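You operate a simulated robot arm through the tools that you are given. There is no shell and no other tool.

The job below is to be done with a simulated robot arm. You get a single attempt, and the scene is never put back.

## Task
Clear the trip on the panel and get the two tripped machines running again.
Fine: push up the breaker that the display names, press reset, restart the lower number first; the other breaker that is down stays down.

It is judged by the outcome, as a careful person would: the job done as asked, and still so three seconds after it is handed in. It fails if anything else is knocked over, pushed out of place, dropped, spilled or broken.

## Robot
A 7-joint arm with a fingered hand, fixed in place. Base frame: the origin is on the floor under the middle of its stand, x ahead of it, y to its left, z up. Readings come in m, rad, newtons and seconds.
It reaches about 1.164 m from its shoulder. Its first joint turns from -2.897 to 2.897 rad. Payload 4.7 kg.
The tool frame sits at the grasp point between the pads (the TCP): z along the fingers, y along the line on which they close. The tips reach 0.036 m beyond it. The gripper opens to 0.12 m; its body begins 0.042 m behind the TCP. The gripper is a hand of 5 fingers: y runs from the thumb to the fingers, the wrist lies at [-0.018, -0.122, -0.21] in the tool frame, and closing takes about 1.5 s.
Orientation is told as [roll, pitch, yaw] about the base's x, y, z axes, in that order, counted from this pose: with the fingers straight down and the wrist toward the robot, the tool's x, y and z point along [0, 1, 0], [1, 0, 0] and [0, 0, -1] of the base frame.

## Interface
- The arm moves only by the tool apply_moves. Its arguments are lists of equal length, an entry for each row: "fingers": the gripper command, from -1 (shut) to 1 (fully open), values between in proportion; "travel": the shift along the base's x, y, z in m, a list of three; "rotation": the turn, a rotation vector about the base's x, y, z in rad, a list of three. In form: {"fingers": [fingers, ...], "travel": [[x, y, z], ...], "rotation": [[ax, ay, az], ...]}. A call has 1 to 20 rows; each row is the pose to reach, as a shift and turn from the pose commanded when the call began. Rows are played at 5 a second. More than 0.05 m and 0.15 rad between two rows, or a gripper value outside its range, and nothing of the call is played. Where a pose cannot be reached the arm comes as near as it can. A force on the tool above 40 N (or 10 N above the force at the start of the call, whichever is more), or a blocked arm, ends the call early, and 0.2 s more pass. Each finger travels about 0.045 m/s and halts on what it meets, pressing with about 24 N; the grip force reading is that of the motor and also rises with nothing between the fingers. The clock runs only during rows and for 0.2 s after the last one: add rows that repeat a pose to give the fingers time. It gives the time, the measured TCP pose, the force on the tool (base axes), the opening and the grip force at its end, in the units of the frame above (readings bear some noise), with the torque about the TCP (base axes, N m) and any sound that the robot's microphone picked up, and new pictures: "pictures" is both (left out), scene, wrist or none.
- Cameras (640 x 400 px; columns grow to the right, rows downward): "scene" is fixed at [0.0471, 0.6587, 1.752]; the picture's right is [0.99, 0.13, 0.00], its down [0.11, -0.84, -0.53] and it looks along [-0.07, 0.53, -0.85] (base axes); focal length 214 px, centre (320, 200). "wrist" rides on the gripper at [0.073, -0.091, -0.143] in the tool frame; the picture's right is [-0.80, 0.28, -0.53], its down [-0.53, -0.73, 0.42] and it looks along [-0.27, 0.62, 0.74] (tool axes); focal length 234 px, centre (320, 200). There is no depth. A picture from a camera that has moved, and an enlarged one, comes with that camera's place and axes in the base frame and with its lens. The place of the scene camera against the robot may be out by one fixed shift of up to 0.012 m in any direction.
- preshape(shape): the hand has 5 fingers and takes this shape, open, in about a second: jaw (thumb against the fingers, like two jaws); tri (thumb and two fingers); tip (a fingertip pinch); poke (one finger out to press); point (the index stretched); flat (the hand flat); cup (the hand cupped); fist (a fist). The gripper value then closes the fingers along that shape, each until it touches; the sizes above hold for jaw. It gives what a move gives, with no picture.
- inspect(camera, box): a new picture of the part [left, top, right, bottom] of that camera's present view, enlarged. The clock stands still meanwhile.
- sign_off(): hands the job in; it is judged then, once.

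Places have to be worked out from the pictures, the camera data and where the tool is seen. Open the gripper and draw the arm clear of the work before you hand the job in, unless the task says otherwise.

The tools are called after "Call:" as name(argument=value, ...) on one line, values as JSON. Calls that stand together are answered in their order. apply_moves: Moves the arm, as the interface text tells. Its arguments: {"type":"object","properties":{"fingers":{"type":"array","items":{"type":"number"}},"travel":{"type":"array","items":{"type":"array","items":{"type":"number"}}},"rotation":{"type":"array","items":{"type":"array","items":{"type":"number"}}},"pictures":{"type":"string","enum":["both","scene","wrist","none"]}},"required":["fingers","travel","rotation"]} The other tools are called the same way: preshape (shape) gives the hand a shape; inspect (camera, box) takes an enlarged picture of a part of a camera's view; sign_off () hands the job in.

At the start:

```text
t: 0.0
position: [0.3943, 0.3287, 1.3728]
tcp_rot: [0.0, -0.001, 0.0]
ft_force: [0.0, -0.3, 0.2]
wrist_torque: [0.0, 0.01, -0.02]
finger_gap: 0.1197
grip_force: 0.1
shape: jaw
```

scene: 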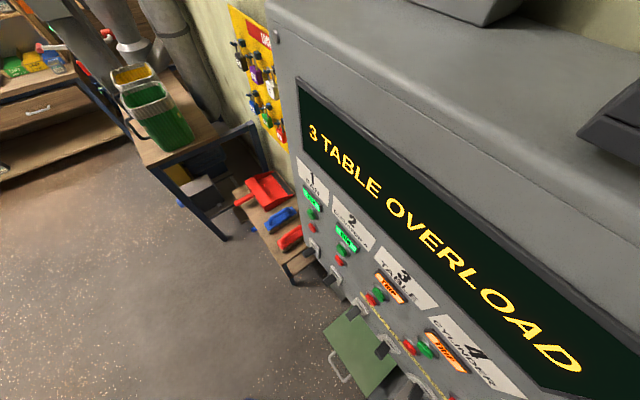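
wrist: 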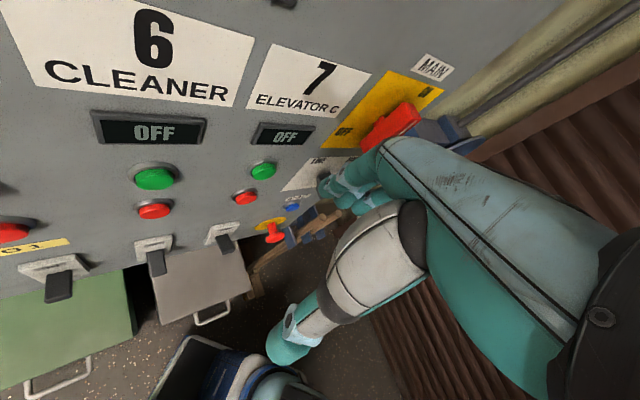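

The display reads "3 TABLE OVERLOAD", with TRIP-like lamps at 3 and 4. I'll take enlarged views of both cameras to find the breakers, reset and start buttons.

Call:
inspect(camera="scene", box=[280, 150, 540, 400])

Call:
inspect(camera="wrist", box=[0, 0, 480, 320])

Call:
inspect(camera="wrist", box=[220, 40, 460, 280])

```text
1.60 times, centred on (410, 275) of scene
camera zoom: at [0.0471, 0.6587, 1.752], right [0.99, 0.13, 0.0], down [0.11, -0.84, -0.53], along [-0.07, 0.53, -0.85], focal length 343 px, centre (176, 80)
```

zoom: 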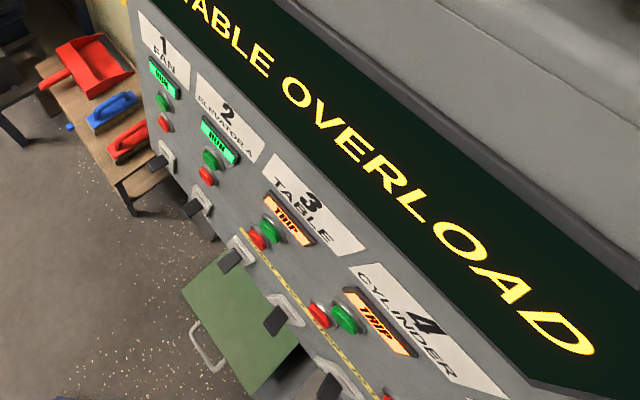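

```text
1.25 times, centred on (240, 160) of wrist
camera zoom: at [0.3031, 0.3997, 1.5154], right [0.28, -0.8, 0.53], down [-0.73, -0.53, -0.42], along [0.62, -0.27, -0.74], focal length 293 px, centre (420, 250)
```

zoom: 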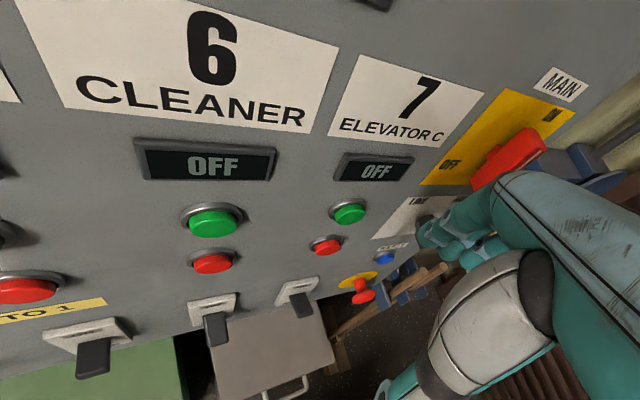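

```text
1.67 times, centred on (340, 160) of wrist
camera zoom: at [0.3031, 0.3997, 1.5154], right [0.28, -0.8, 0.53], down [-0.73, -0.53, -0.42], along [0.62, -0.27, -0.74], focal length 390 px, centre (287, 267)
```

zoom: 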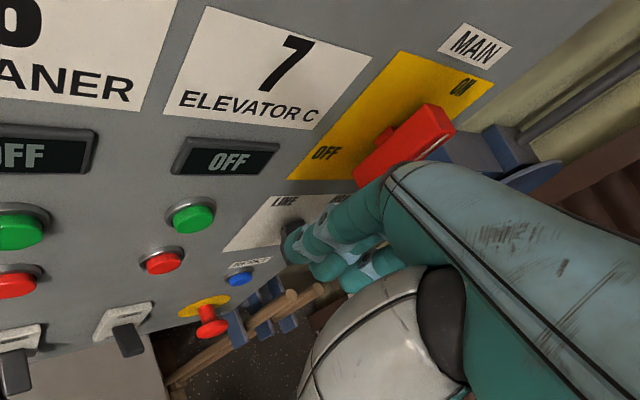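

The panel runs diagonally: from both views I place it on about x + y ≈ 0.91, facing (-0.7,-0.7), with units about 0.12 m apart and the status displays near z ≈ 1.32. I'll back off along the normal and yaw the hand 45° to see more of the panel.

Call:
apply_moves(fingers=[1, 1, 1, 1, 1, 1, 1, 1], travel=[[-0.01, -0.01, 0], [-0.02, -0.02, 0], [-0.03, -0.03, 0], [-0.04, -0.04, 0], [-0.05, -0.05, 0], [-0.06, -0.06, 0], [-0.07, -0.07, 0], [-0.07, -0.07, 0]], rotation=[[0, 0, 0.11], [0, 0, 0.22], [0, 0, 0.33], [0, 0, 0.44], [0, 0, 0.55], [0, 0, 0.66], [0, 0, 0.785], [0, 0, 0.785]], pictures="both")

```text
t: 1.8
position: [0.3248, 0.2576, 1.3725]
tcp_rot: [0.0, -0.002, 0.787]
ft_force: [-0.5, 0.7, -0.3]
wrist_torque: [-0.02, 0.02, 0.04]
finger_gap: 0.1197
grip_force: 0.1
shape: jaw
camera wrist: at [0.2085, 0.2434, 1.516], right [0.77, -0.37, 0.53], down [-0.14, -0.89, -0.42], along [0.63, 0.25, -0.74], focal length 234 px, centre (320, 200)
```

scene: 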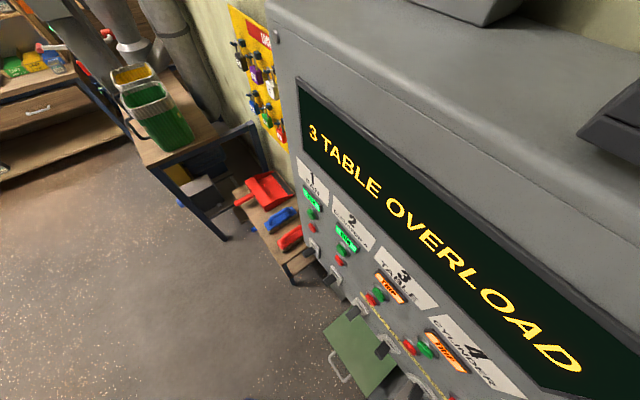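
wrist: 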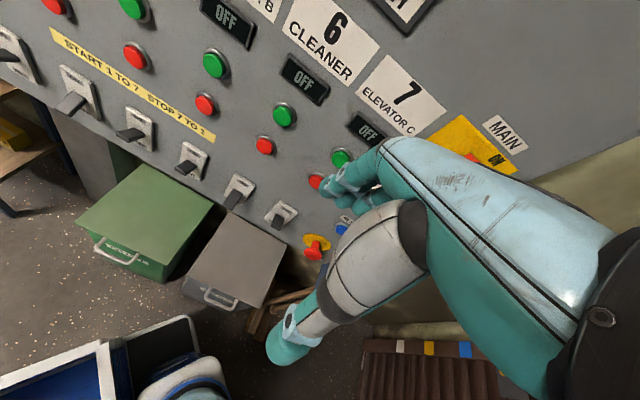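

The strip reads "START 1 TO 7 / STOP 7 TO 1", which agrees with the lower number first. I'll zoom on the lever row and the lower right corner to see lever states and where the reset is.

Call:
inspect(camera="wrist", box=[0, 0, 320, 250])

Call:
inspect(camera="wrist", box=[250, 100, 540, 280])

```text
1.60 times, centred on (160, 125) of wrist
camera zoom: at [0.2085, 0.2434, 1.516], right [0.77, -0.37, 0.53], down [-0.14, -0.89, -0.42], along [0.63, 0.25, -0.74], focal length 375 px, centre (576, 320)
```

zoom: 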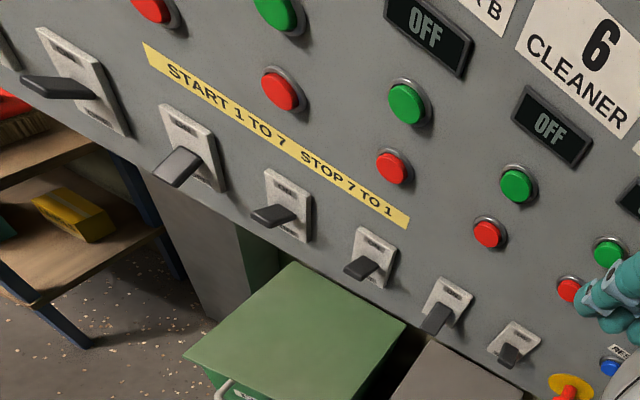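

```text
2.21 times, centred on (395, 190) of wrist
camera zoom: at [0.2085, 0.2434, 1.516], right [0.77, -0.37, 0.53], down [-0.14, -0.89, -0.42], along [0.63, 0.25, -0.74], focal length 517 px, centre (154, 222)
```

zoom: 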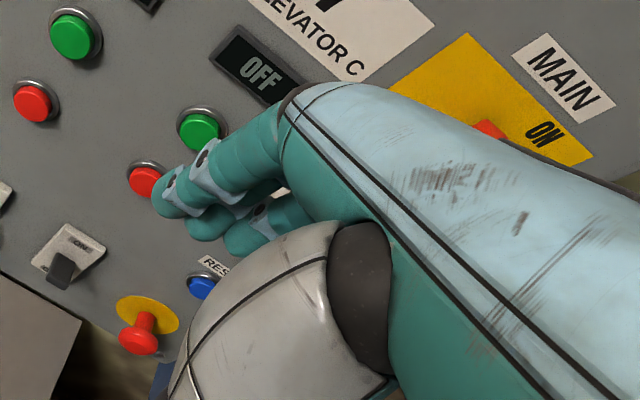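

Blue = RESET at about (0.61, 0.305, 1.08), with a red mushroom stop about 0.1 m below it to stay clear of; levers 3 and 6 look down, the green buttons are at z ≈ 1.25 and the levers at z ≈ 0.99. I'll shape the hand to poke and look at where the finger lies.

Call:
preshape(shape="poke")

Call:
inspect(camera="wrist", box=[0, 0, 640, 400])

```text
t: 2.7
position: [0.3235, 0.2575, 1.3722]
tcp_rot: [0.0, 0.0, 0.786]
ft_force: [0.4, -0.1, -0.6]
wrist_torque: [-0.01, 0.01, -0.01]
finger_gap: 0.0
grip_force: 0.1
shape: poke
```

```text
1.00 times, centred on (320, 200) of wrist (not enlarged: the box is as wide or as high as the picture)
camera zoom: at [0.2085, 0.2435, 1.5161], right [0.77, -0.37, 0.53], down [-0.14, -0.89, -0.42], along [0.63, 0.25, -0.74], focal length 234 px, centre (320, 200)
```

zoom: 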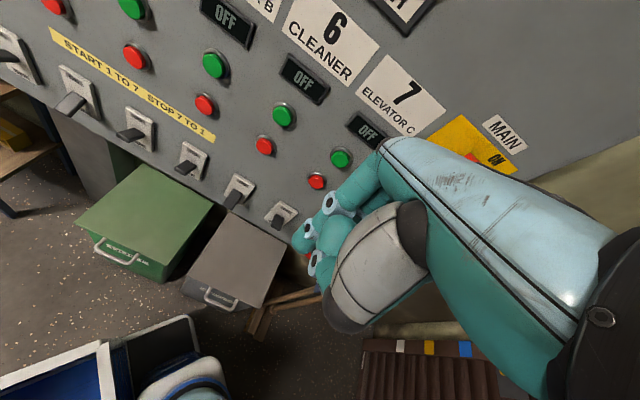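

I need a closer look at the shaped hand to find the extended fingertip.

Call:
inspect(camera="wrist", box=[260, 140, 460, 340])

Call:
inspect(camera="scene", box=[380, 250, 640, 400])

```text
2.00 times, centred on (360, 240) of wrist
camera zoom: at [0.2085, 0.2435, 1.5161], right [0.77, -0.37, 0.53], down [-0.14, -0.89, -0.42], along [0.63, 0.25, -0.74], focal length 468 px, centre (240, 120)
```

zoom: 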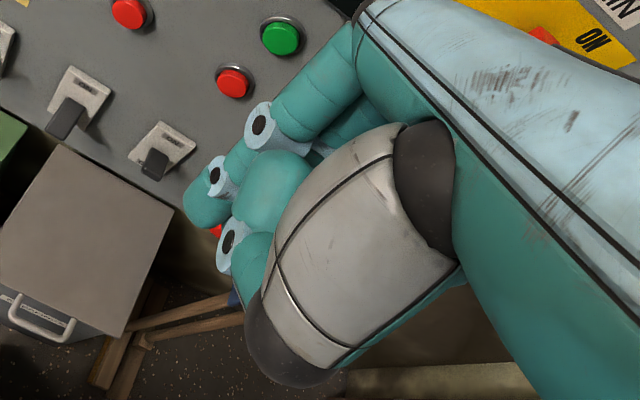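

```text
2.46 times, centred on (510, 325) of scene
camera zoom: at [0.0471, 0.6587, 1.752], right [0.99, 0.13, 0.0], down [0.11, -0.84, -0.53], along [-0.07, 0.53, -0.85], focal length 528 px, centre (-148, -108)
```

zoom: 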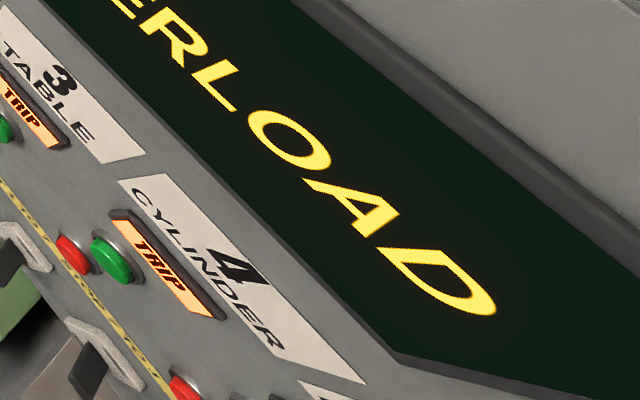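

The extended index tip appears close to the tool axis about 0.04 m past the TCP. I'll pitch the hand up 60° so the finger points at the panel tilted 30° down, which puts the camera nearly square to the panel.

Call:
apply_moves(fingers=[1, 1, 1, 1, 1, 1, 1, 1, 1, 1], travel=[[-0.005, -0.005, 0], [-0.01, -0.01, 0], [-0.015, -0.015, 0], [-0.02, -0.02, 0], [-0.02, -0.02, 0], [-0.02, -0.02, 0], [-0.02, -0.02, 0], [-0.02, -0.02, 0], [-0.02, -0.02, 0], [-0.02, -0.02, 0]], rotation=[[0.0823, -0.0823, 0], [0.1646, -0.1646, 0], [0.2468, -0.2468, 0], [0.329, -0.329, 0], [0.4114, -0.4114, 0], [0.4937, -0.4937, 0], [0.576, -0.576, 0], [0.6582, -0.6582, 0], [0.7404, -0.7404, 0], [0.7404, -0.7404, 0]], pictures="both")

```text
t: 4.9
position: [0.304, 0.2361, 1.3727]
tcp_rot: [0.0, -1.049, 0.785]
ft_force: [0.1, -0.3, -0.3]
wrist_torque: [0.02, 0.0, 0.02]
finger_gap: 0.0
grip_force: 0.1
shape: poke
camera wrist: at [0.1332, 0.1678, 1.3655], right [0.35, -0.79, 0.5], down [0.38, -0.37, -0.85], along [0.86, 0.48, 0.17], focal length 234 px, centre (320, 200)
```

scene: 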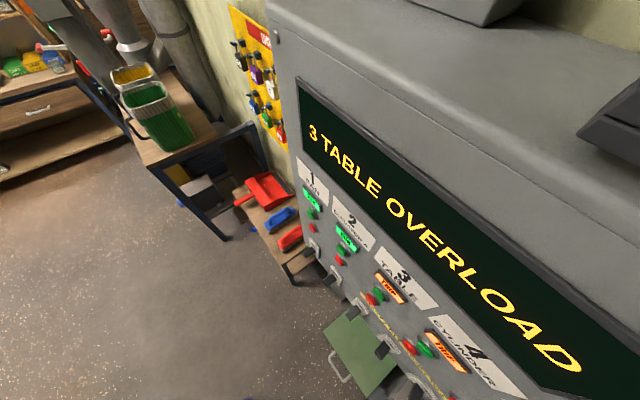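
wrist: 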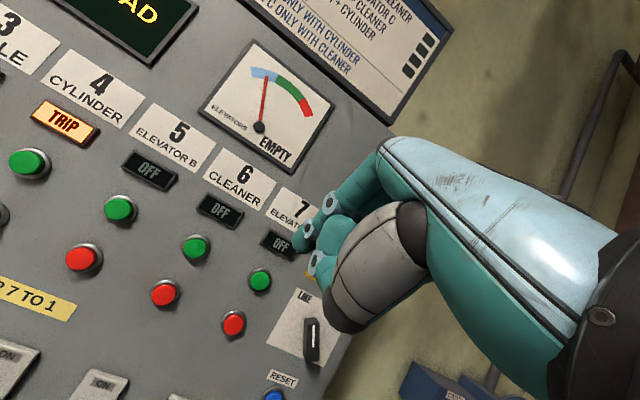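

The camera now faces the panel; there is a notice at the upper right with interlock rules. I'll read that and the rest of the row.

Call:
inspect(camera="wrist", box=[200, 0, 460, 160])

Call:
inspect(camera="wrist", box=[240, 140, 460, 400])

```text
2.46 times, centred on (330, 80) of wrist
camera zoom: at [0.1332, 0.1678, 1.3655], right [0.35, -0.79, 0.5], down [0.38, -0.37, -0.85], along [0.86, 0.48, 0.17], focal length 576 px, centre (295, 495)
```

zoom: 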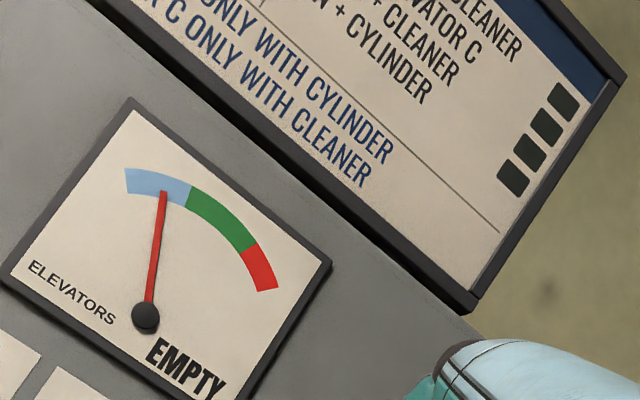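

```text
1.54 times, centred on (350, 270) of wrist
camera zoom: at [0.1332, 0.1678, 1.3655], right [0.35, -0.79, 0.5], down [0.38, -0.37, -0.85], along [0.86, 0.48, 0.17], focal length 360 px, centre (274, 92)
```

zoom: 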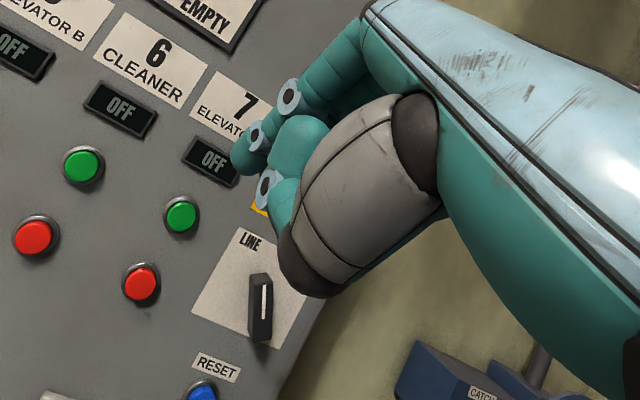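

The notice mentions "...ONLY WITH CYLINDER" etc.; that only concerns other machines. I'll slide left along the panel at the same standoff and lower, to view breakers 3 and 4 and their start buttons square-on.

Call:
apply_moves(fingers=[1, 1, 1, 1, 1, 1, 1, 1, 1, 1, 1, 1, 1, 1], travel=[[-0.023, 0.023, -0.01], [-0.046, 0.046, -0.02], [-0.069, 0.069, -0.03], [-0.092, 0.092, -0.045], [-0.115, 0.115, -0.06], [-0.138, 0.138, -0.08], [-0.161, 0.161, -0.1], [-0.184, 0.184, -0.12], [-0.207, 0.207, -0.14], [-0.23, 0.23, -0.16], [-0.253, 0.253, -0.18], [-0.27, 0.27, -0.2], [-0.28, 0.28, -0.22], [-0.28, 0.28, -0.22]], rotation=[[0, 0, 0], [0, 0, 0], [0, 0, 0], [0, 0, 0], [0, 0, 0], [0, 0, 0], [0, 0, 0], [0, 0, 0], [0, 0, 0], [0, 0, 0], [0, 0, 0], [0, 0, 0], [0, 0, 0], [0, 0, 0]], pictures="both")

```text
t: 7.9
position: [0.0236, 0.5167, 1.1505]
tcp_rot: [-0.001, -1.046, 0.786]
ft_force: [-0.7, -0.3, 0.2]
wrist_torque: [-0.02, -0.01, 0.03]
finger_gap: 0.0
grip_force: 0.0
shape: poke
camera wrist: at [-0.1472, 0.4484, 1.1443], right [0.35, -0.79, 0.5], down [0.38, -0.38, -0.85], along [0.86, 0.48, 0.17], focal length 234 px, centre (320, 200)
```

scene: 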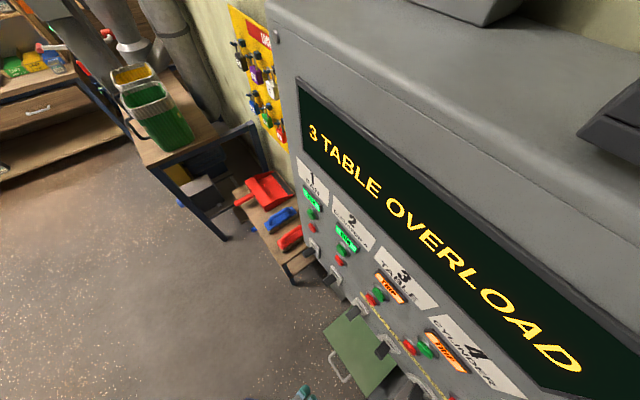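
wrist: 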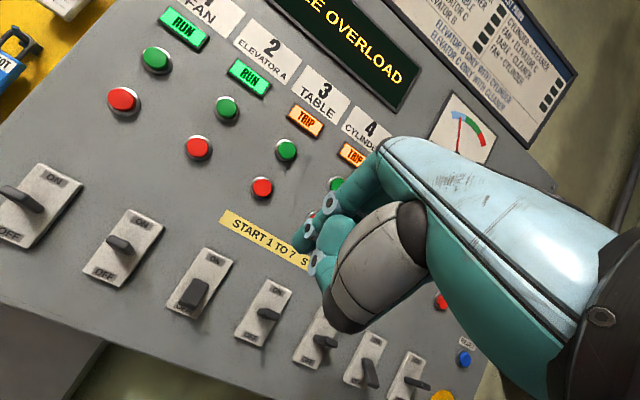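

Now breakers 1–7 are visible, with 3 clearly toward OFF. I'll zoom in on the lever row.

Call:
inspect(camera="wrist", box=[140, 210, 340, 350])

Call:
inspect(camera="wrist", box=[280, 280, 480, 400])

Call:
inspect(camera="wrist", box=[400, 0, 600, 150])

Call:
inspect(camera="scene", box=[280, 240, 480, 400])

```text
2.86 times, centred on (240, 280) of wrist
camera zoom: at [-0.1472, 0.4484, 1.1443], right [0.35, -0.79, 0.5], down [0.38, -0.38, -0.85], along [0.86, 0.48, 0.17], focal length 669 px, centre (549, -29)
```

zoom: 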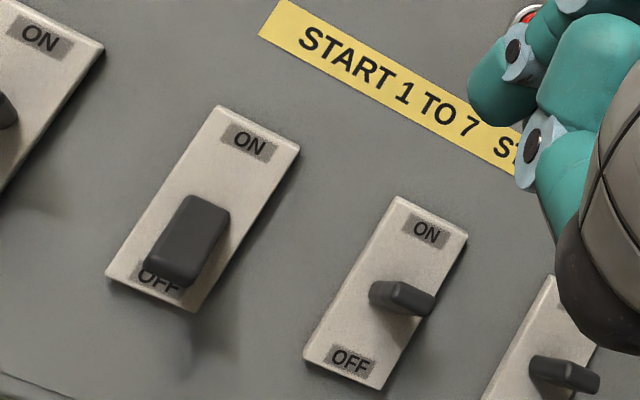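

```text
3.20 times, centred on (380, 340) of wrist
camera zoom: at [-0.1472, 0.4484, 1.1443], right [0.35, -0.79, 0.5], down [0.38, -0.38, -0.85], along [0.86, 0.48, 0.17], focal length 749 px, centre (128, -248)
```

zoom: 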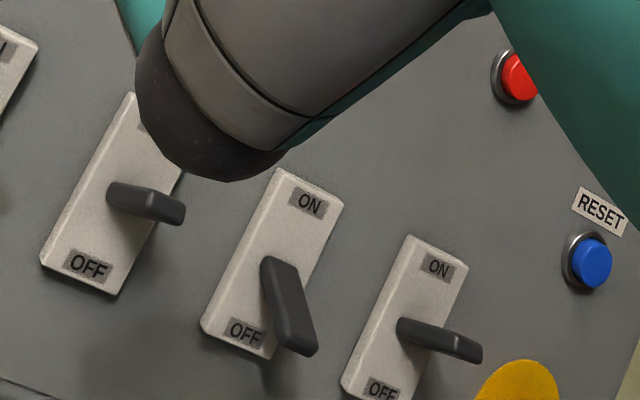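

```text
2.67 times, centred on (500, 75) of wrist
camera zoom: at [-0.1472, 0.4484, 1.1443], right [0.35, -0.79, 0.5], down [0.38, -0.38, -0.85], along [0.86, 0.48, 0.17], focal length 624 px, centre (-160, 533)
```

zoom: 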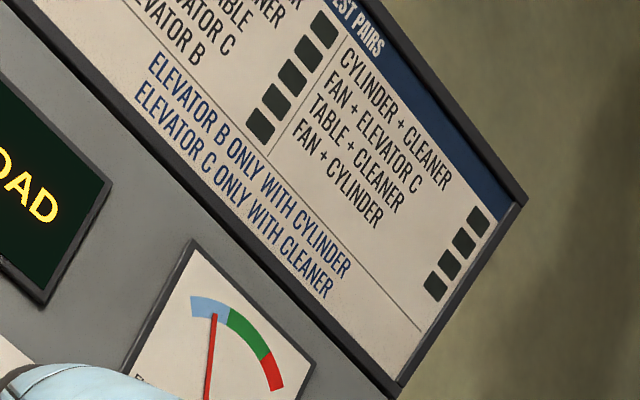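

```text
2.50 times, centred on (380, 320) of scene
camera zoom: at [0.0471, 0.6587, 1.752], right [0.99, 0.13, 0.0], down [0.11, -0.84, -0.53], along [-0.07, 0.53, -0.85], focal length 536 px, centre (170, -100)
```

zoom: 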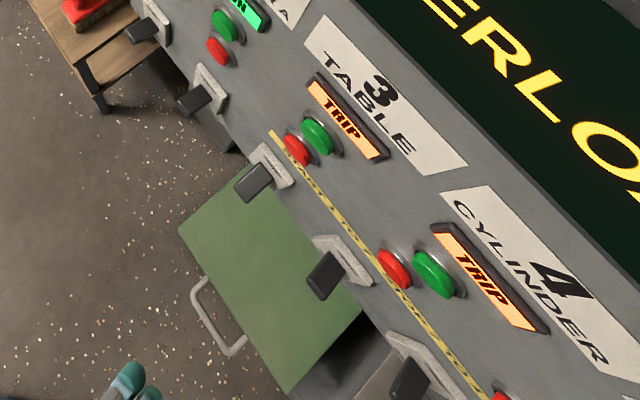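

Confirmed: 3 and 6 are OFF, the rest ON; breaker 3's plate centre is at about panel-coordinate u ≈ -0.403, z ≈ 0.991 and its tip hangs near z ≈ 0.97, about 0.04 m out. I'll bring the fingertip in front of and below that lever, still about 6 cm short of it, and check it with both cameras.

Call:
apply_moves(fingers=[1, 1, 1, 1, 1, 1, 1, 1], travel=[[0.004, 0.015, -0.034], [0.01, 0.033, -0.068], [0.018, 0.052, -0.102], [0.028, 0.074, -0.136], [0.04, 0.096, -0.165], [0.0521, 0.1173, -0.188], [0.0521, 0.1173, -0.188], [0.0521, 0.1173, -0.188]], rotation=[[0, 0, 0], [0, 0, 0], [0, 0, 0], [0, 0, 0], [0, 0, 0], [0, 0, 0], [0, 0, 0], [0, 0, 0]], pictures="both")

```text
t: 9.7
position: [0.0747, 0.6351, 0.9642]
tcp_rot: [0.001, -1.046, 0.786]
ft_force: [-0.1, -0.3, -0.2]
wrist_torque: [-0.01, -0.01, -0.01]
finger_gap: 0.0
grip_force: 0.0
shape: poke
camera wrist: at [-0.0955, 0.5663, 0.957], right [0.35, -0.79, 0.5], down [0.38, -0.38, -0.85], along [0.86, 0.48, 0.17], focal length 234 px, centre (320, 200)
```

scene: 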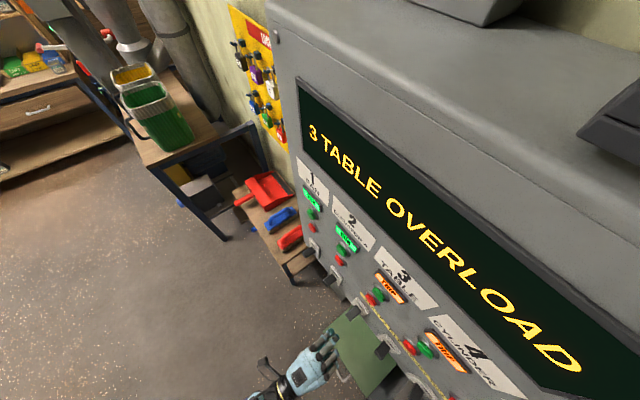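
wrist: 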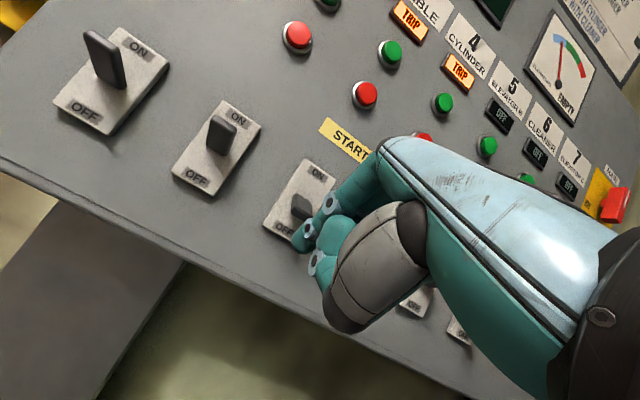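

Call:
inspect(camera="scene", box=[250, 290, 430, 400])

Call:
inspect(camera="wrist", box=[240, 130, 400, 290])

```text
3.56 times, centred on (340, 345) of scene
camera zoom: at [0.0471, 0.6587, 1.752], right [0.99, 0.13, 0.0], down [0.11, -0.84, -0.53], along [-0.07, 0.53, -0.85], focal length 763 px, centre (249, -316)
```

zoom: 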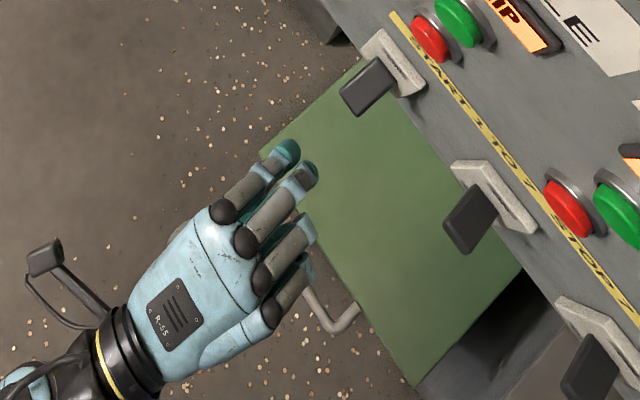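

```text
2.50 times, centred on (320, 210) of wrist
camera zoom: at [-0.0955, 0.5663, 0.957], right [0.35, -0.79, 0.5], down [0.38, -0.38, -0.85], along [0.86, 0.48, 0.17], focal length 585 px, centre (320, 175)
```

zoom: 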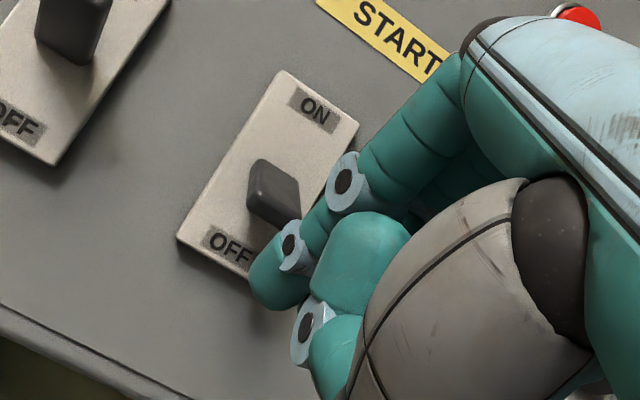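

The overhead view shows the index reaching the furthest, slightly curled downward, lined up with lever 3 within about 5 mm. I'll back off 4 cm and pitch the hand up 25° more so that the finger is nearly level before going under the lever, then compare with the "point" shape.

Call:
apply_moves(fingers=[1, 1, 1, 1, 1, 1], travel=[[-0.01, -0.012, -0.005], [-0.02, -0.024, -0.012], [-0.0255, -0.0307, -0.02], [-0.0255, -0.0307, -0.0268], [-0.0255, -0.0307, -0.0268], [-0.0255, -0.0307, -0.0268]], rotation=[[0.077, -0.077, 0], [0.154, -0.154, 0], [0.231, -0.231, 0], [0.308, -0.308, 0], [0.308, -0.308, 0], [0.308, -0.308, 0]], pictures="none")

Call:
preshape(shape="point")

Call:
inspect(camera="scene", box=[250, 290, 430, 400])

Call:
inspect(camera="wrist", box=[200, 100, 440, 300])

```text
t: 11.1
position: [0.0508, 0.6036, 0.937]
tcp_rot: [0.0, -1.485, 0.784]
ft_force: [0.2, -0.1, -0.2]
wrist_torque: [0.0, -0.03, 0.01]
finger_gap: 0.0
grip_force: 0.1
shape: poke
```

```text
t: 12.0
position: [0.0498, 0.6043, 0.938]
tcp_rot: [0.0, -1.482, 0.786]
ft_force: [0.4, 0.5, 0.0]
wrist_torque: [-0.02, -0.03, 0.01]
finger_gap: 0.0
grip_force: 0.1
shape: point
```

```text
3.56 times, centred on (340, 345) of scene
camera zoom: at [0.0471, 0.6587, 1.752], right [0.99, 0.13, 0.0], down [0.11, -0.84, -0.53], along [-0.07, 0.53, -0.85], focal length 763 px, centre (249, -316)
```

zoom: 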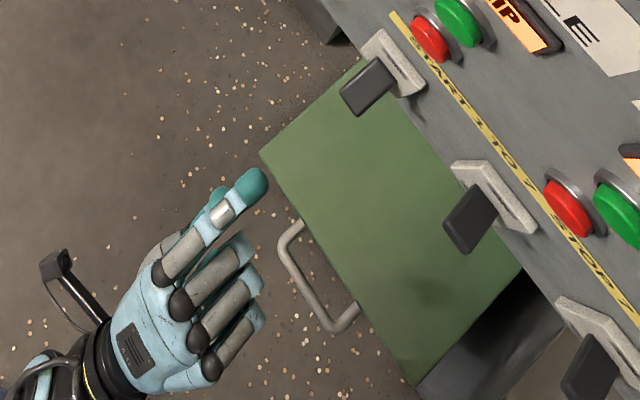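

```text
2.00 times, centred on (320, 200) of wrist
camera zoom: at [-0.1074, 0.5489, 0.8595], right [0.22, -0.92, 0.32], down [0.63, -0.12, -0.77], along [0.75, 0.37, 0.55], focal length 468 px, centre (320, 200)
```

zoom: 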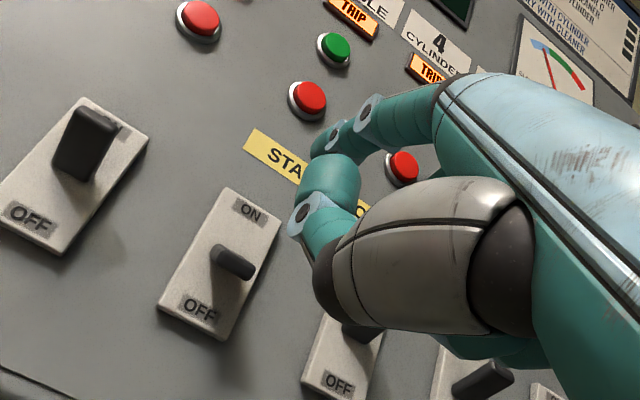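

"Point" stretches the index well ahead of the other fingers, but about 0.09 m toward +y of the tool, i.e. above the TCP. I'll use it with the hand pitched down 20° so the finger is level, and lower the hand so the tip lies below lever 3's height, still clear of the panel.

Call:
apply_moves(fingers=[1, 1, 1, 1, 1, 1, 1], travel=[[-0.008, -0.01, -0.015], [-0.0177, -0.0233, -0.035], [-0.0177, -0.0233, -0.055], [-0.0177, -0.0233, -0.072], [-0.0177, -0.0233, -0.072], [-0.0177, -0.0233, -0.072], [-0.0177, -0.0233, -0.072]], rotation=[[-0.0618, 0.0618, 0], [-0.1235, 0.1235, 0], [-0.185, 0.185, 0], [-0.247, 0.247, 0], [-0.247, 0.247, 0], [-0.247, 0.247, 0], [-0.247, 0.247, 0]], pictures="both")

Call:
inspect(camera="scene", box=[250, 290, 430, 400])

Call:
inspect(camera="wrist", box=[200, 60, 440, 260])

```text
t: 13.6
position: [0.0313, 0.5807, 0.8658]
tcp_rot: [0.001, -1.133, 0.787]
ft_force: [-0.5, 0.0, 0.2]
wrist_torque: [0.01, 0.01, -0.01]
finger_gap: 0.0002
grip_force: 0.0
shape: point
camera wrist: at [-0.1377, 0.5119, 0.8439], right [0.32, -0.82, 0.48], down [0.43, -0.32, -0.84], along [0.85, 0.47, 0.25], focal length 234 px, centre (320, 200)
```

scene: 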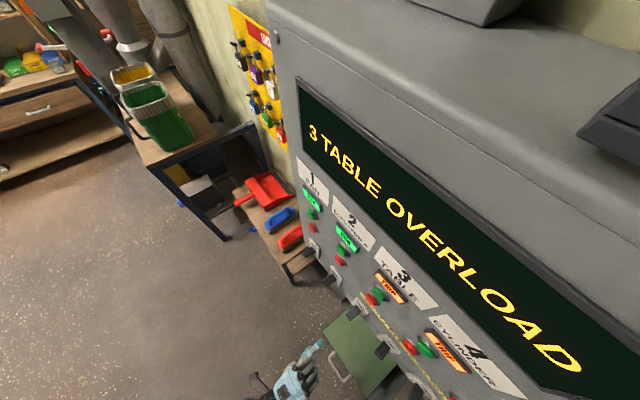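
wrist: 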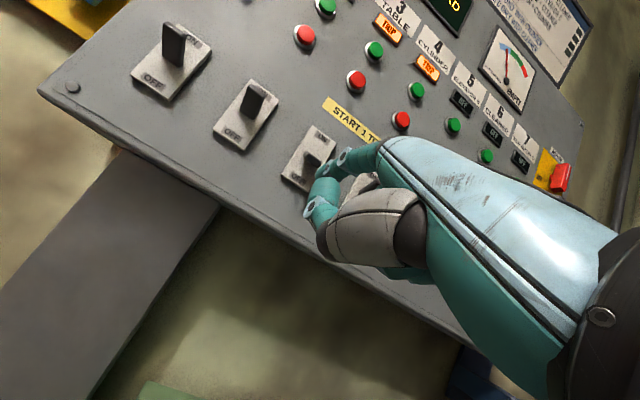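

```text
3.56 times, centred on (340, 345) of scene
camera zoom: at [0.0471, 0.6587, 1.752], right [0.99, 0.13, 0.0], down [0.11, -0.84, -0.53], along [-0.07, 0.53, -0.85], focal length 763 px, centre (249, -316)
```

zoom: 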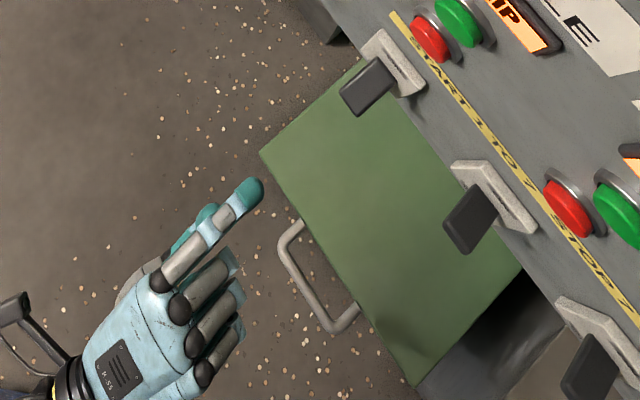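

```text
2.00 times, centred on (320, 160) of wrist
camera zoom: at [-0.1377, 0.5119, 0.8439], right [0.32, -0.82, 0.48], down [0.43, -0.32, -0.84], along [0.85, 0.47, 0.25], focal length 468 px, centre (320, 280)
```

zoom: 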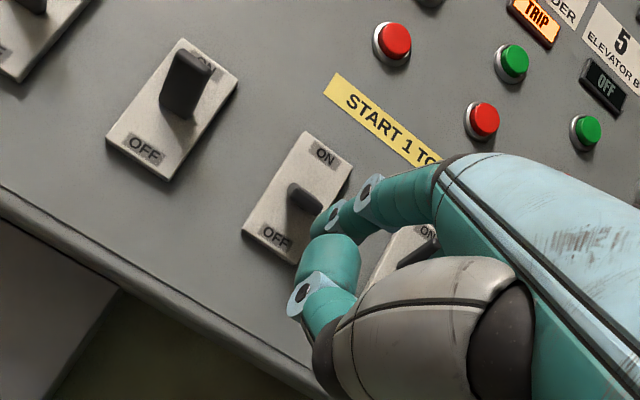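

The fingertip now sits about 0.10 m in front of lever 3's end, laterally aligned within a couple of mm and estimated at z ≈ 0.92, i.e. below the lever (underside ≈ 0.96). I'll advance 8 cm along the normal and check.

Call:
apply_moves(fingers=[1, 1, 1, 1, 1], travel=[[0.019, 0.019, 0], [0.038, 0.038, 0], [0.0566, 0.0566, 0], [0.0566, 0.0566, 0], [0.0566, 0.0566, 0]], rotation=[[0, 0, 0], [0, 0, 0], [0, 0, 0], [0, 0, 0], [0, 0, 0]], pictures="none")

Call:
inspect(camera="scene", box=[270, 270, 430, 400])

Call:
inspect(camera="wrist", box=[220, 40, 420, 240])

```text
t: 14.8
position: [0.0894, 0.6381, 0.8639]
tcp_rot: [0.0, -1.134, 0.785]
ft_force: [0.6, -0.6, 0.1]
wrist_torque: [0.01, -0.01, -0.02]
finger_gap: 0.0
grip_force: 0.0
shape: point
```

```text
3.08 times, centred on (350, 335) of scene
camera zoom: at [0.0471, 0.6587, 1.752], right [0.99, 0.13, 0.0], down [0.11, -0.84, -0.53], along [-0.07, 0.53, -0.85], focal length 660 px, centre (228, -215)
```

zoom: 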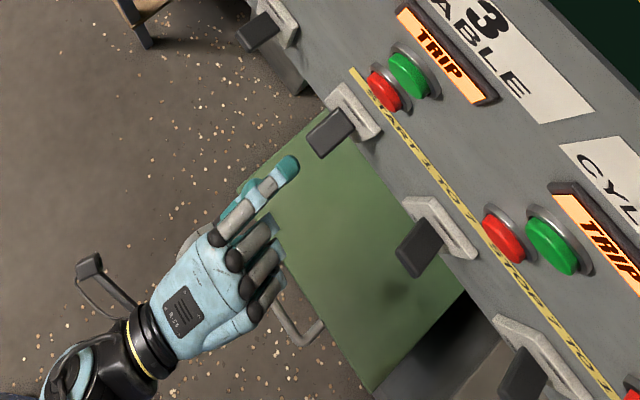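

```text
2.00 times, centred on (320, 140) of wrist
camera zoom: at [-0.081, 0.5709, 0.8428], right [0.32, -0.82, 0.48], down [0.43, -0.32, -0.84], along [0.85, 0.47, 0.25], focal length 468 px, centre (320, 320)
```

zoom: 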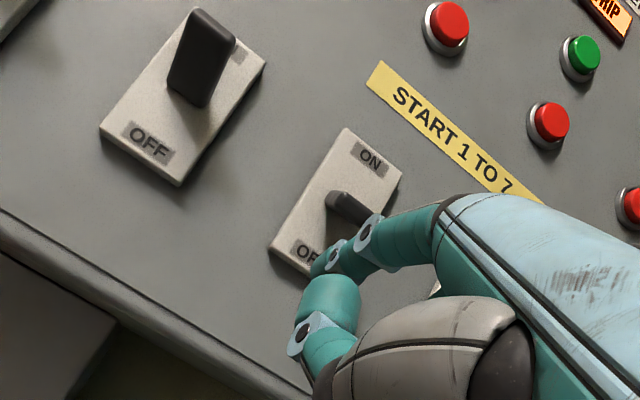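

The fingertip is about 2–3 cm short of the lever end, roughly 6 mm left of its centre and at z ≈ 0.92, under the lever. I'll shift 5 mm right and advance 4.8 cm so the finger passes beneath it.

Call:
apply_moves(fingers=[1, 1, 1, 1, 1, 1], travel=[[0.0105, 0.0045, 0], [0.0195, 0.0125, 0], [0.0285, 0.0215, 0], [0.0375, 0.0305, 0], [0.0375, 0.0305, 0], [0.0375, 0.0305, 0]], rotation=[[0, 0, 0], [0, 0, 0], [0, 0, 0], [0, 0, 0], [0, 0, 0], [0, 0, 0]], pictures="none")

Call:
inspect(camera="scene", box=[270, 270, 430, 400])

Call:
inspect(camera="wrist", box=[220, 40, 420, 240])

```text
t: 16.2
position: [0.1264, 0.6682, 0.8643]
tcp_rot: [0.002, -1.132, 0.785]
ft_force: [-0.2, -0.2, 0.2]
wrist_torque: [0.02, 0.0, 0.01]
finger_gap: 0.0
grip_force: 0.1
shape: point
```

```text
3.08 times, centred on (350, 335) of scene
camera zoom: at [0.0471, 0.6587, 1.752], right [0.99, 0.13, 0.0], down [0.11, -0.84, -0.53], along [-0.07, 0.53, -0.85], focal length 660 px, centre (228, -215)
```

zoom: 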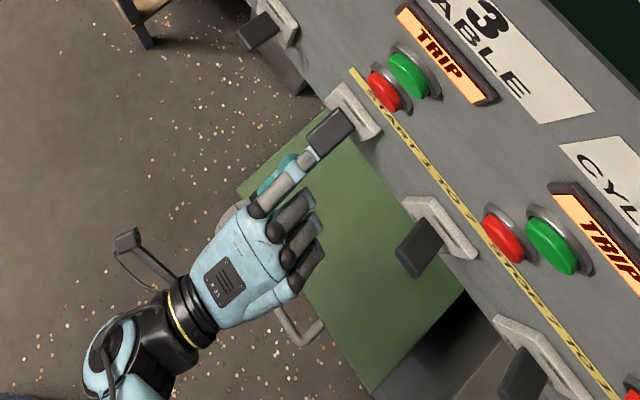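

```text
2.00 times, centred on (320, 140) of wrist
camera zoom: at [-0.043, 0.6002, 0.8428], right [0.32, -0.82, 0.48], down [0.43, -0.32, -0.84], along [0.85, 0.47, 0.25], focal length 468 px, centre (320, 320)
```

zoom: 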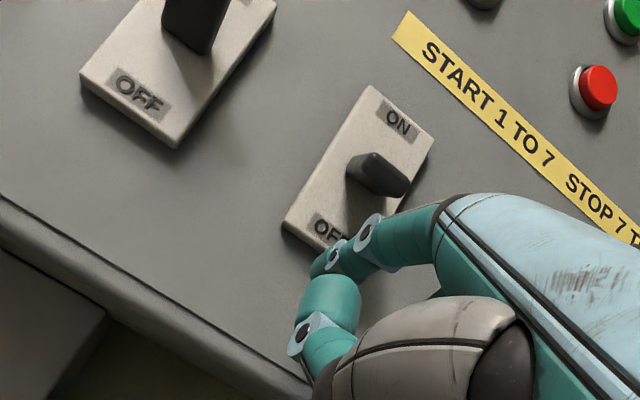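

The finger is now hidden directly beneath lever 3 with no contact force. I'll raise it 4.5 cm slowly to meet and begin pushing the lever up.

Call:
apply_moves(fingers=[1, 1, 1, 1, 1, 1, 1, 1], travel=[[0, 0, 0.008], [0, 0, 0.016], [0, 0, 0.022], [0, 0, 0.028], [0, 0, 0.034], [0, 0, 0.04], [0, 0, 0.045], [0, 0, 0.045]], rotation=[[0, 0, 0], [0, 0, 0], [0, 0, 0], [0, 0, 0], [0, 0, 0], [0, 0, 0], [0, 0, 0], [0, 0, 0]], pictures="none")

Call:
inspect(camera="wrist", box=[220, 40, 420, 240])

Call:
inspect(camera="scene", box=[270, 270, 430, 400])

```text
t: 18.0
position: [0.1271, 0.6692, 0.9108]
tcp_rot: [0.0, -1.132, 0.785]
ft_force: [-0.9, -0.5, -0.3]
wrist_torque: [-0.01, 0.03, 0.02]
finger_gap: 0.1141
grip_force: 0.0
shape: point
```

```text
2.00 times, centred on (320, 140) of wrist
camera zoom: at [-0.0427, 0.6001, 0.8887], right [0.32, -0.82, 0.48], down [0.43, -0.32, -0.84], along [0.85, 0.47, 0.25], focal length 468 px, centre (320, 320)
```

zoom: 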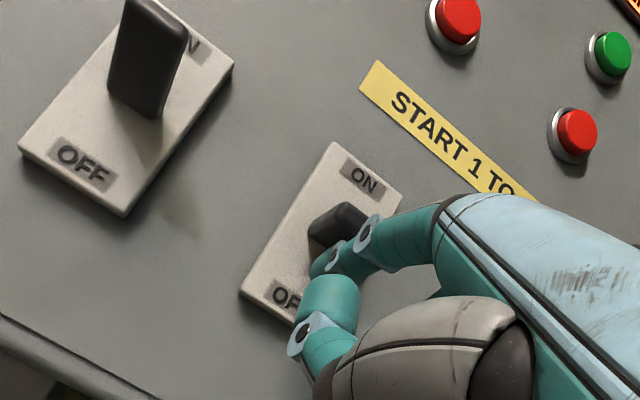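

```text
3.08 times, centred on (350, 335) of scene
camera zoom: at [0.0471, 0.6587, 1.752], right [0.99, 0.13, 0.0], down [0.11, -0.84, -0.53], along [-0.07, 0.53, -0.85], focal length 660 px, centre (228, -215)
```

zoom: 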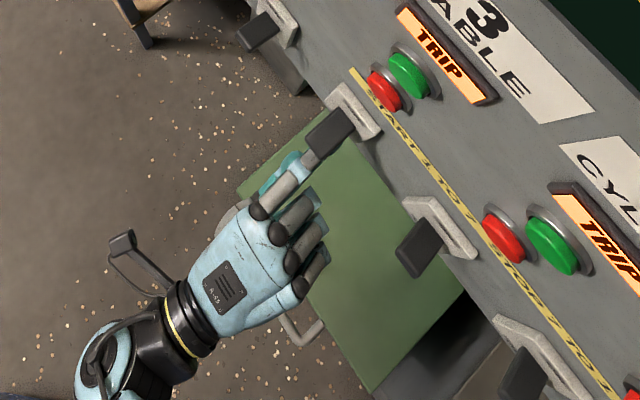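

No notable force yet (about 1 N), the finger is just at the lever's underside. I'll keep raising slowly by up to 3.5 cm more.

Call:
apply_moves(fingers=[1, 1, 1, 1, 1, 1, 1, 1, 1], travel=[[0, 0, 0.005], [0, 0, 0.01], [0, 0, 0.015], [0, 0, 0.02], [0, 0, 0.024], [0, 0, 0.028], [0, 0, 0.032], [0, 0, 0.035], [0, 0, 0.035]], rotation=[[0, 0, 0], [0, 0, 0], [0, 0, 0], [0, 0, 0], [0, 0, 0], [0, 0, 0], [0, 0, 0], [0, 0, 0], [0, 0, 0]], pictures="none")

Call:
inspect(camera="wrist", box=[220, 40, 420, 240])

Call:
inspect(camera="scene", box=[270, 270, 430, 400])

```text
t: 20.0
position: [0.1276, 0.6673, 0.945]
tcp_rot: [-0.002, -1.134, 0.787]
ft_force: [-3.0, -1.7, -6.8]
wrist_torque: [-0.17, -0.06, 0.11]
finger_gap: 0.1141
grip_force: 0.1
shape: point
```

```text
2.00 times, centred on (320, 140) of wrist
camera zoom: at [-0.043, 0.5989, 0.9226], right [0.32, -0.82, 0.48], down [0.43, -0.32, -0.84], along [0.85, 0.47, 0.25], focal length 468 px, centre (320, 320)
```

zoom: 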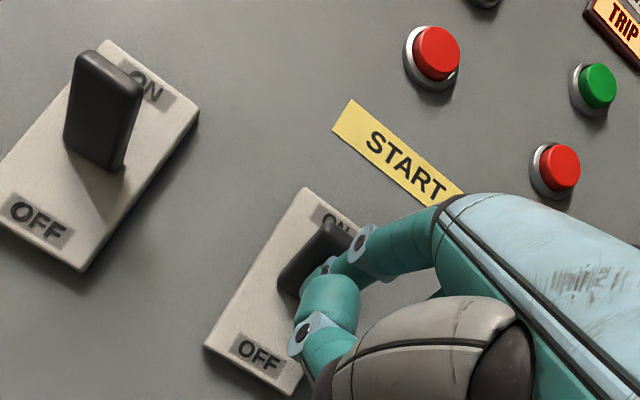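

```text
3.08 times, centred on (350, 335) of scene
camera zoom: at [0.0471, 0.6587, 1.752], right [0.99, 0.13, 0.0], down [0.11, -0.84, -0.53], along [-0.07, 0.53, -0.85], focal length 660 px, centre (228, -215)
```

zoom: 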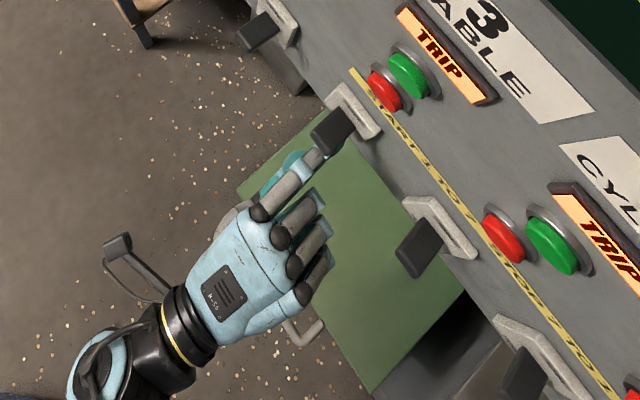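

The lever is rising with about 7 N of resistance. I'll continue up to 2.5 cm more in small steps.

Call:
apply_moves(fingers=[1, 1, 1, 1, 1, 1, 1], travel=[[0, 0, 0.004], [0, 0, 0.008], [0, 0, 0.012], [0, 0, 0.016], [0, 0, 0.02], [0, 0, 0.024], [0, 0, 0.024]], rotation=[[0, 0, 0], [0, 0, 0], [0, 0, 0], [0, 0, 0], [0, 0, 0], [0, 0, 0], [0, 0, 0]], pictures="none")

Call:
inspect(camera="wrist", box=[220, 40, 420, 240])

Call:
inspect(camera="scene", box=[270, 270, 430, 400])

```text
t: 21.5
position: [0.1258, 0.6666, 0.9595]
tcp_rot: [-0.03, -1.123, 0.818]
ft_force: [-10.0, -8.5, -23.0]
wrist_torque: [-0.36, -0.18, 0.22]
finger_gap: 0.1143
grip_force: 0.0
shape: point
stopped in row 7: the force on the tool passed its limit at 42 N (the readings are from after the stop); the commanded pose is now the measured one
```

```text
2.00 times, centred on (320, 140) of wrist
camera zoom: at [-0.0433, 0.5976, 0.9386], right [0.32, -0.81, 0.49], down [0.43, -0.34, -0.84], along [0.84, 0.48, 0.24], focal length 468 px, centre (320, 320)
```

zoom: 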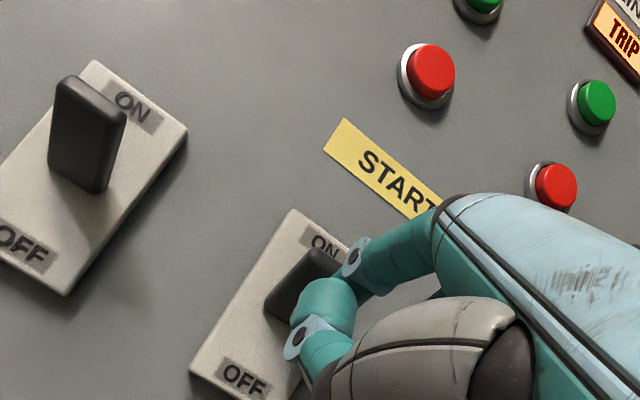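

```text
3.08 times, centred on (350, 335) of scene
camera zoom: at [0.0471, 0.6587, 1.752], right [0.99, 0.13, 0.0], down [0.11, -0.84, -0.53], along [-0.07, 0.53, -0.85], focal length 660 px, centre (228, -215)
```

zoom: 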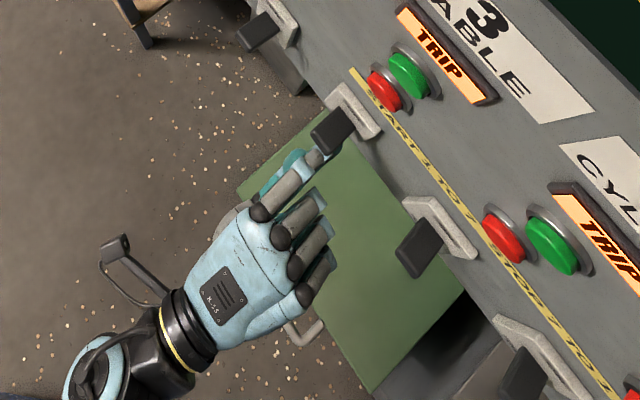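

The force hit 42 N with the lever against its upper stop. I'll lower the finger clear of the lever and draw back to verify that it stays up.

Call:
apply_moves(fingers=[1, 1, 1, 1, 1, 1, 1, 1, 1, 1], travel=[[0, 0, -0.01], [0, 0, -0.025], [0, 0, -0.045], [0, 0, -0.06], [-0.02, -0.02, -0.06], [-0.045, -0.045, -0.06], [-0.07, -0.07, -0.06], [-0.09, -0.09, -0.06], [-0.1, -0.1, -0.06], [-0.1, -0.1, -0.06]], rotation=[[0, 0, 0], [0, 0, 0], [0, 0, 0], [0, 0, 0], [0, 0, 0], [0, 0, 0], [0, 0, 0], [0, 0, 0], [0, 0, 0], [0, 0, 0]], pictures="both")

Call:
inspect(camera="wrist", box=[130, 20, 410, 220])

Call:
inspect(camera="scene", box=[270, 230, 450, 400])

```text
t: 23.7
position: [0.0276, 0.5676, 0.9062]
tcp_rot: [-0.013, -1.129, 0.797]
ft_force: [0.0, 0.0, -0.5]
wrist_torque: [-0.02, 0.04, -0.01]
finger_gap: 0.1142
grip_force: 0.1
shape: point
camera wrist: at [-0.1425, 0.4987, 0.8852], right [0.32, -0.82, 0.48], down [0.43, -0.33, -0.84], along [0.85, 0.47, 0.25], focal length 234 px, centre (320, 200)
```

scene: 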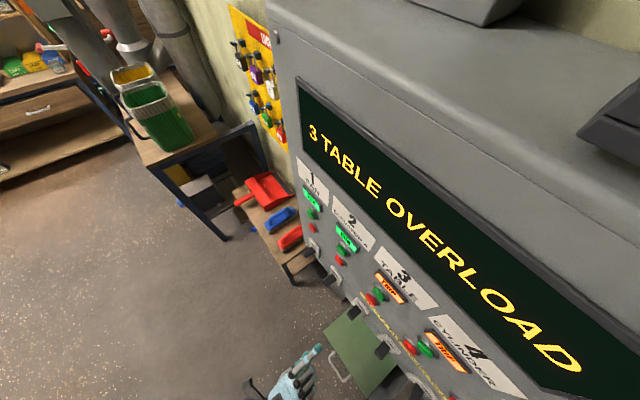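
wrist: 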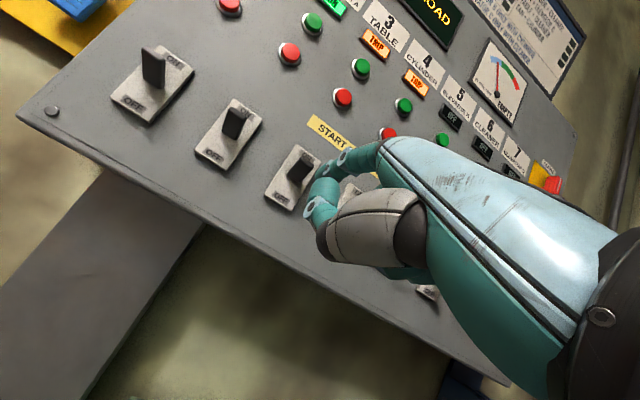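

```text
2.00 times, centred on (270, 120) of wrist
camera zoom: at [-0.1425, 0.4987, 0.8852], right [0.32, -0.82, 0.48], down [0.43, -0.33, -0.84], along [0.85, 0.47, 0.25], focal length 468 px, centre (420, 360)
```

zoom: 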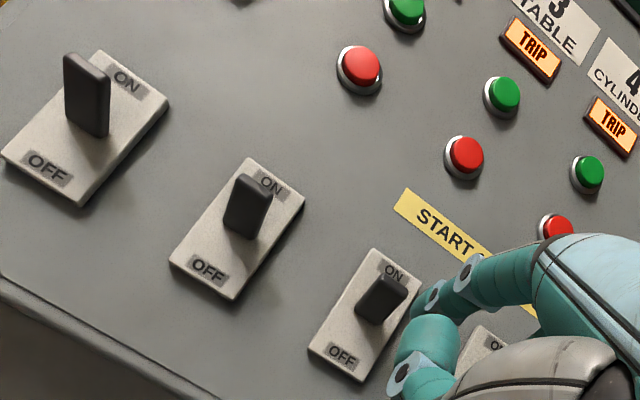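

```text
2.35 times, centred on (360, 315) of scene
camera zoom: at [0.0471, 0.6587, 1.752], right [0.99, 0.13, 0.0], down [0.11, -0.84, -0.53], along [-0.07, 0.53, -0.85], focal length 505 px, centre (226, -71)
```

zoom: 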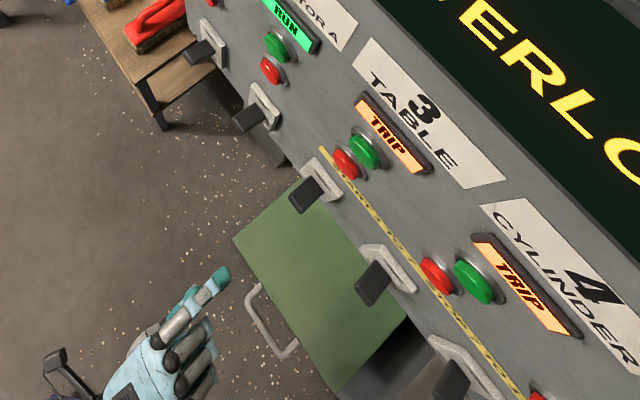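

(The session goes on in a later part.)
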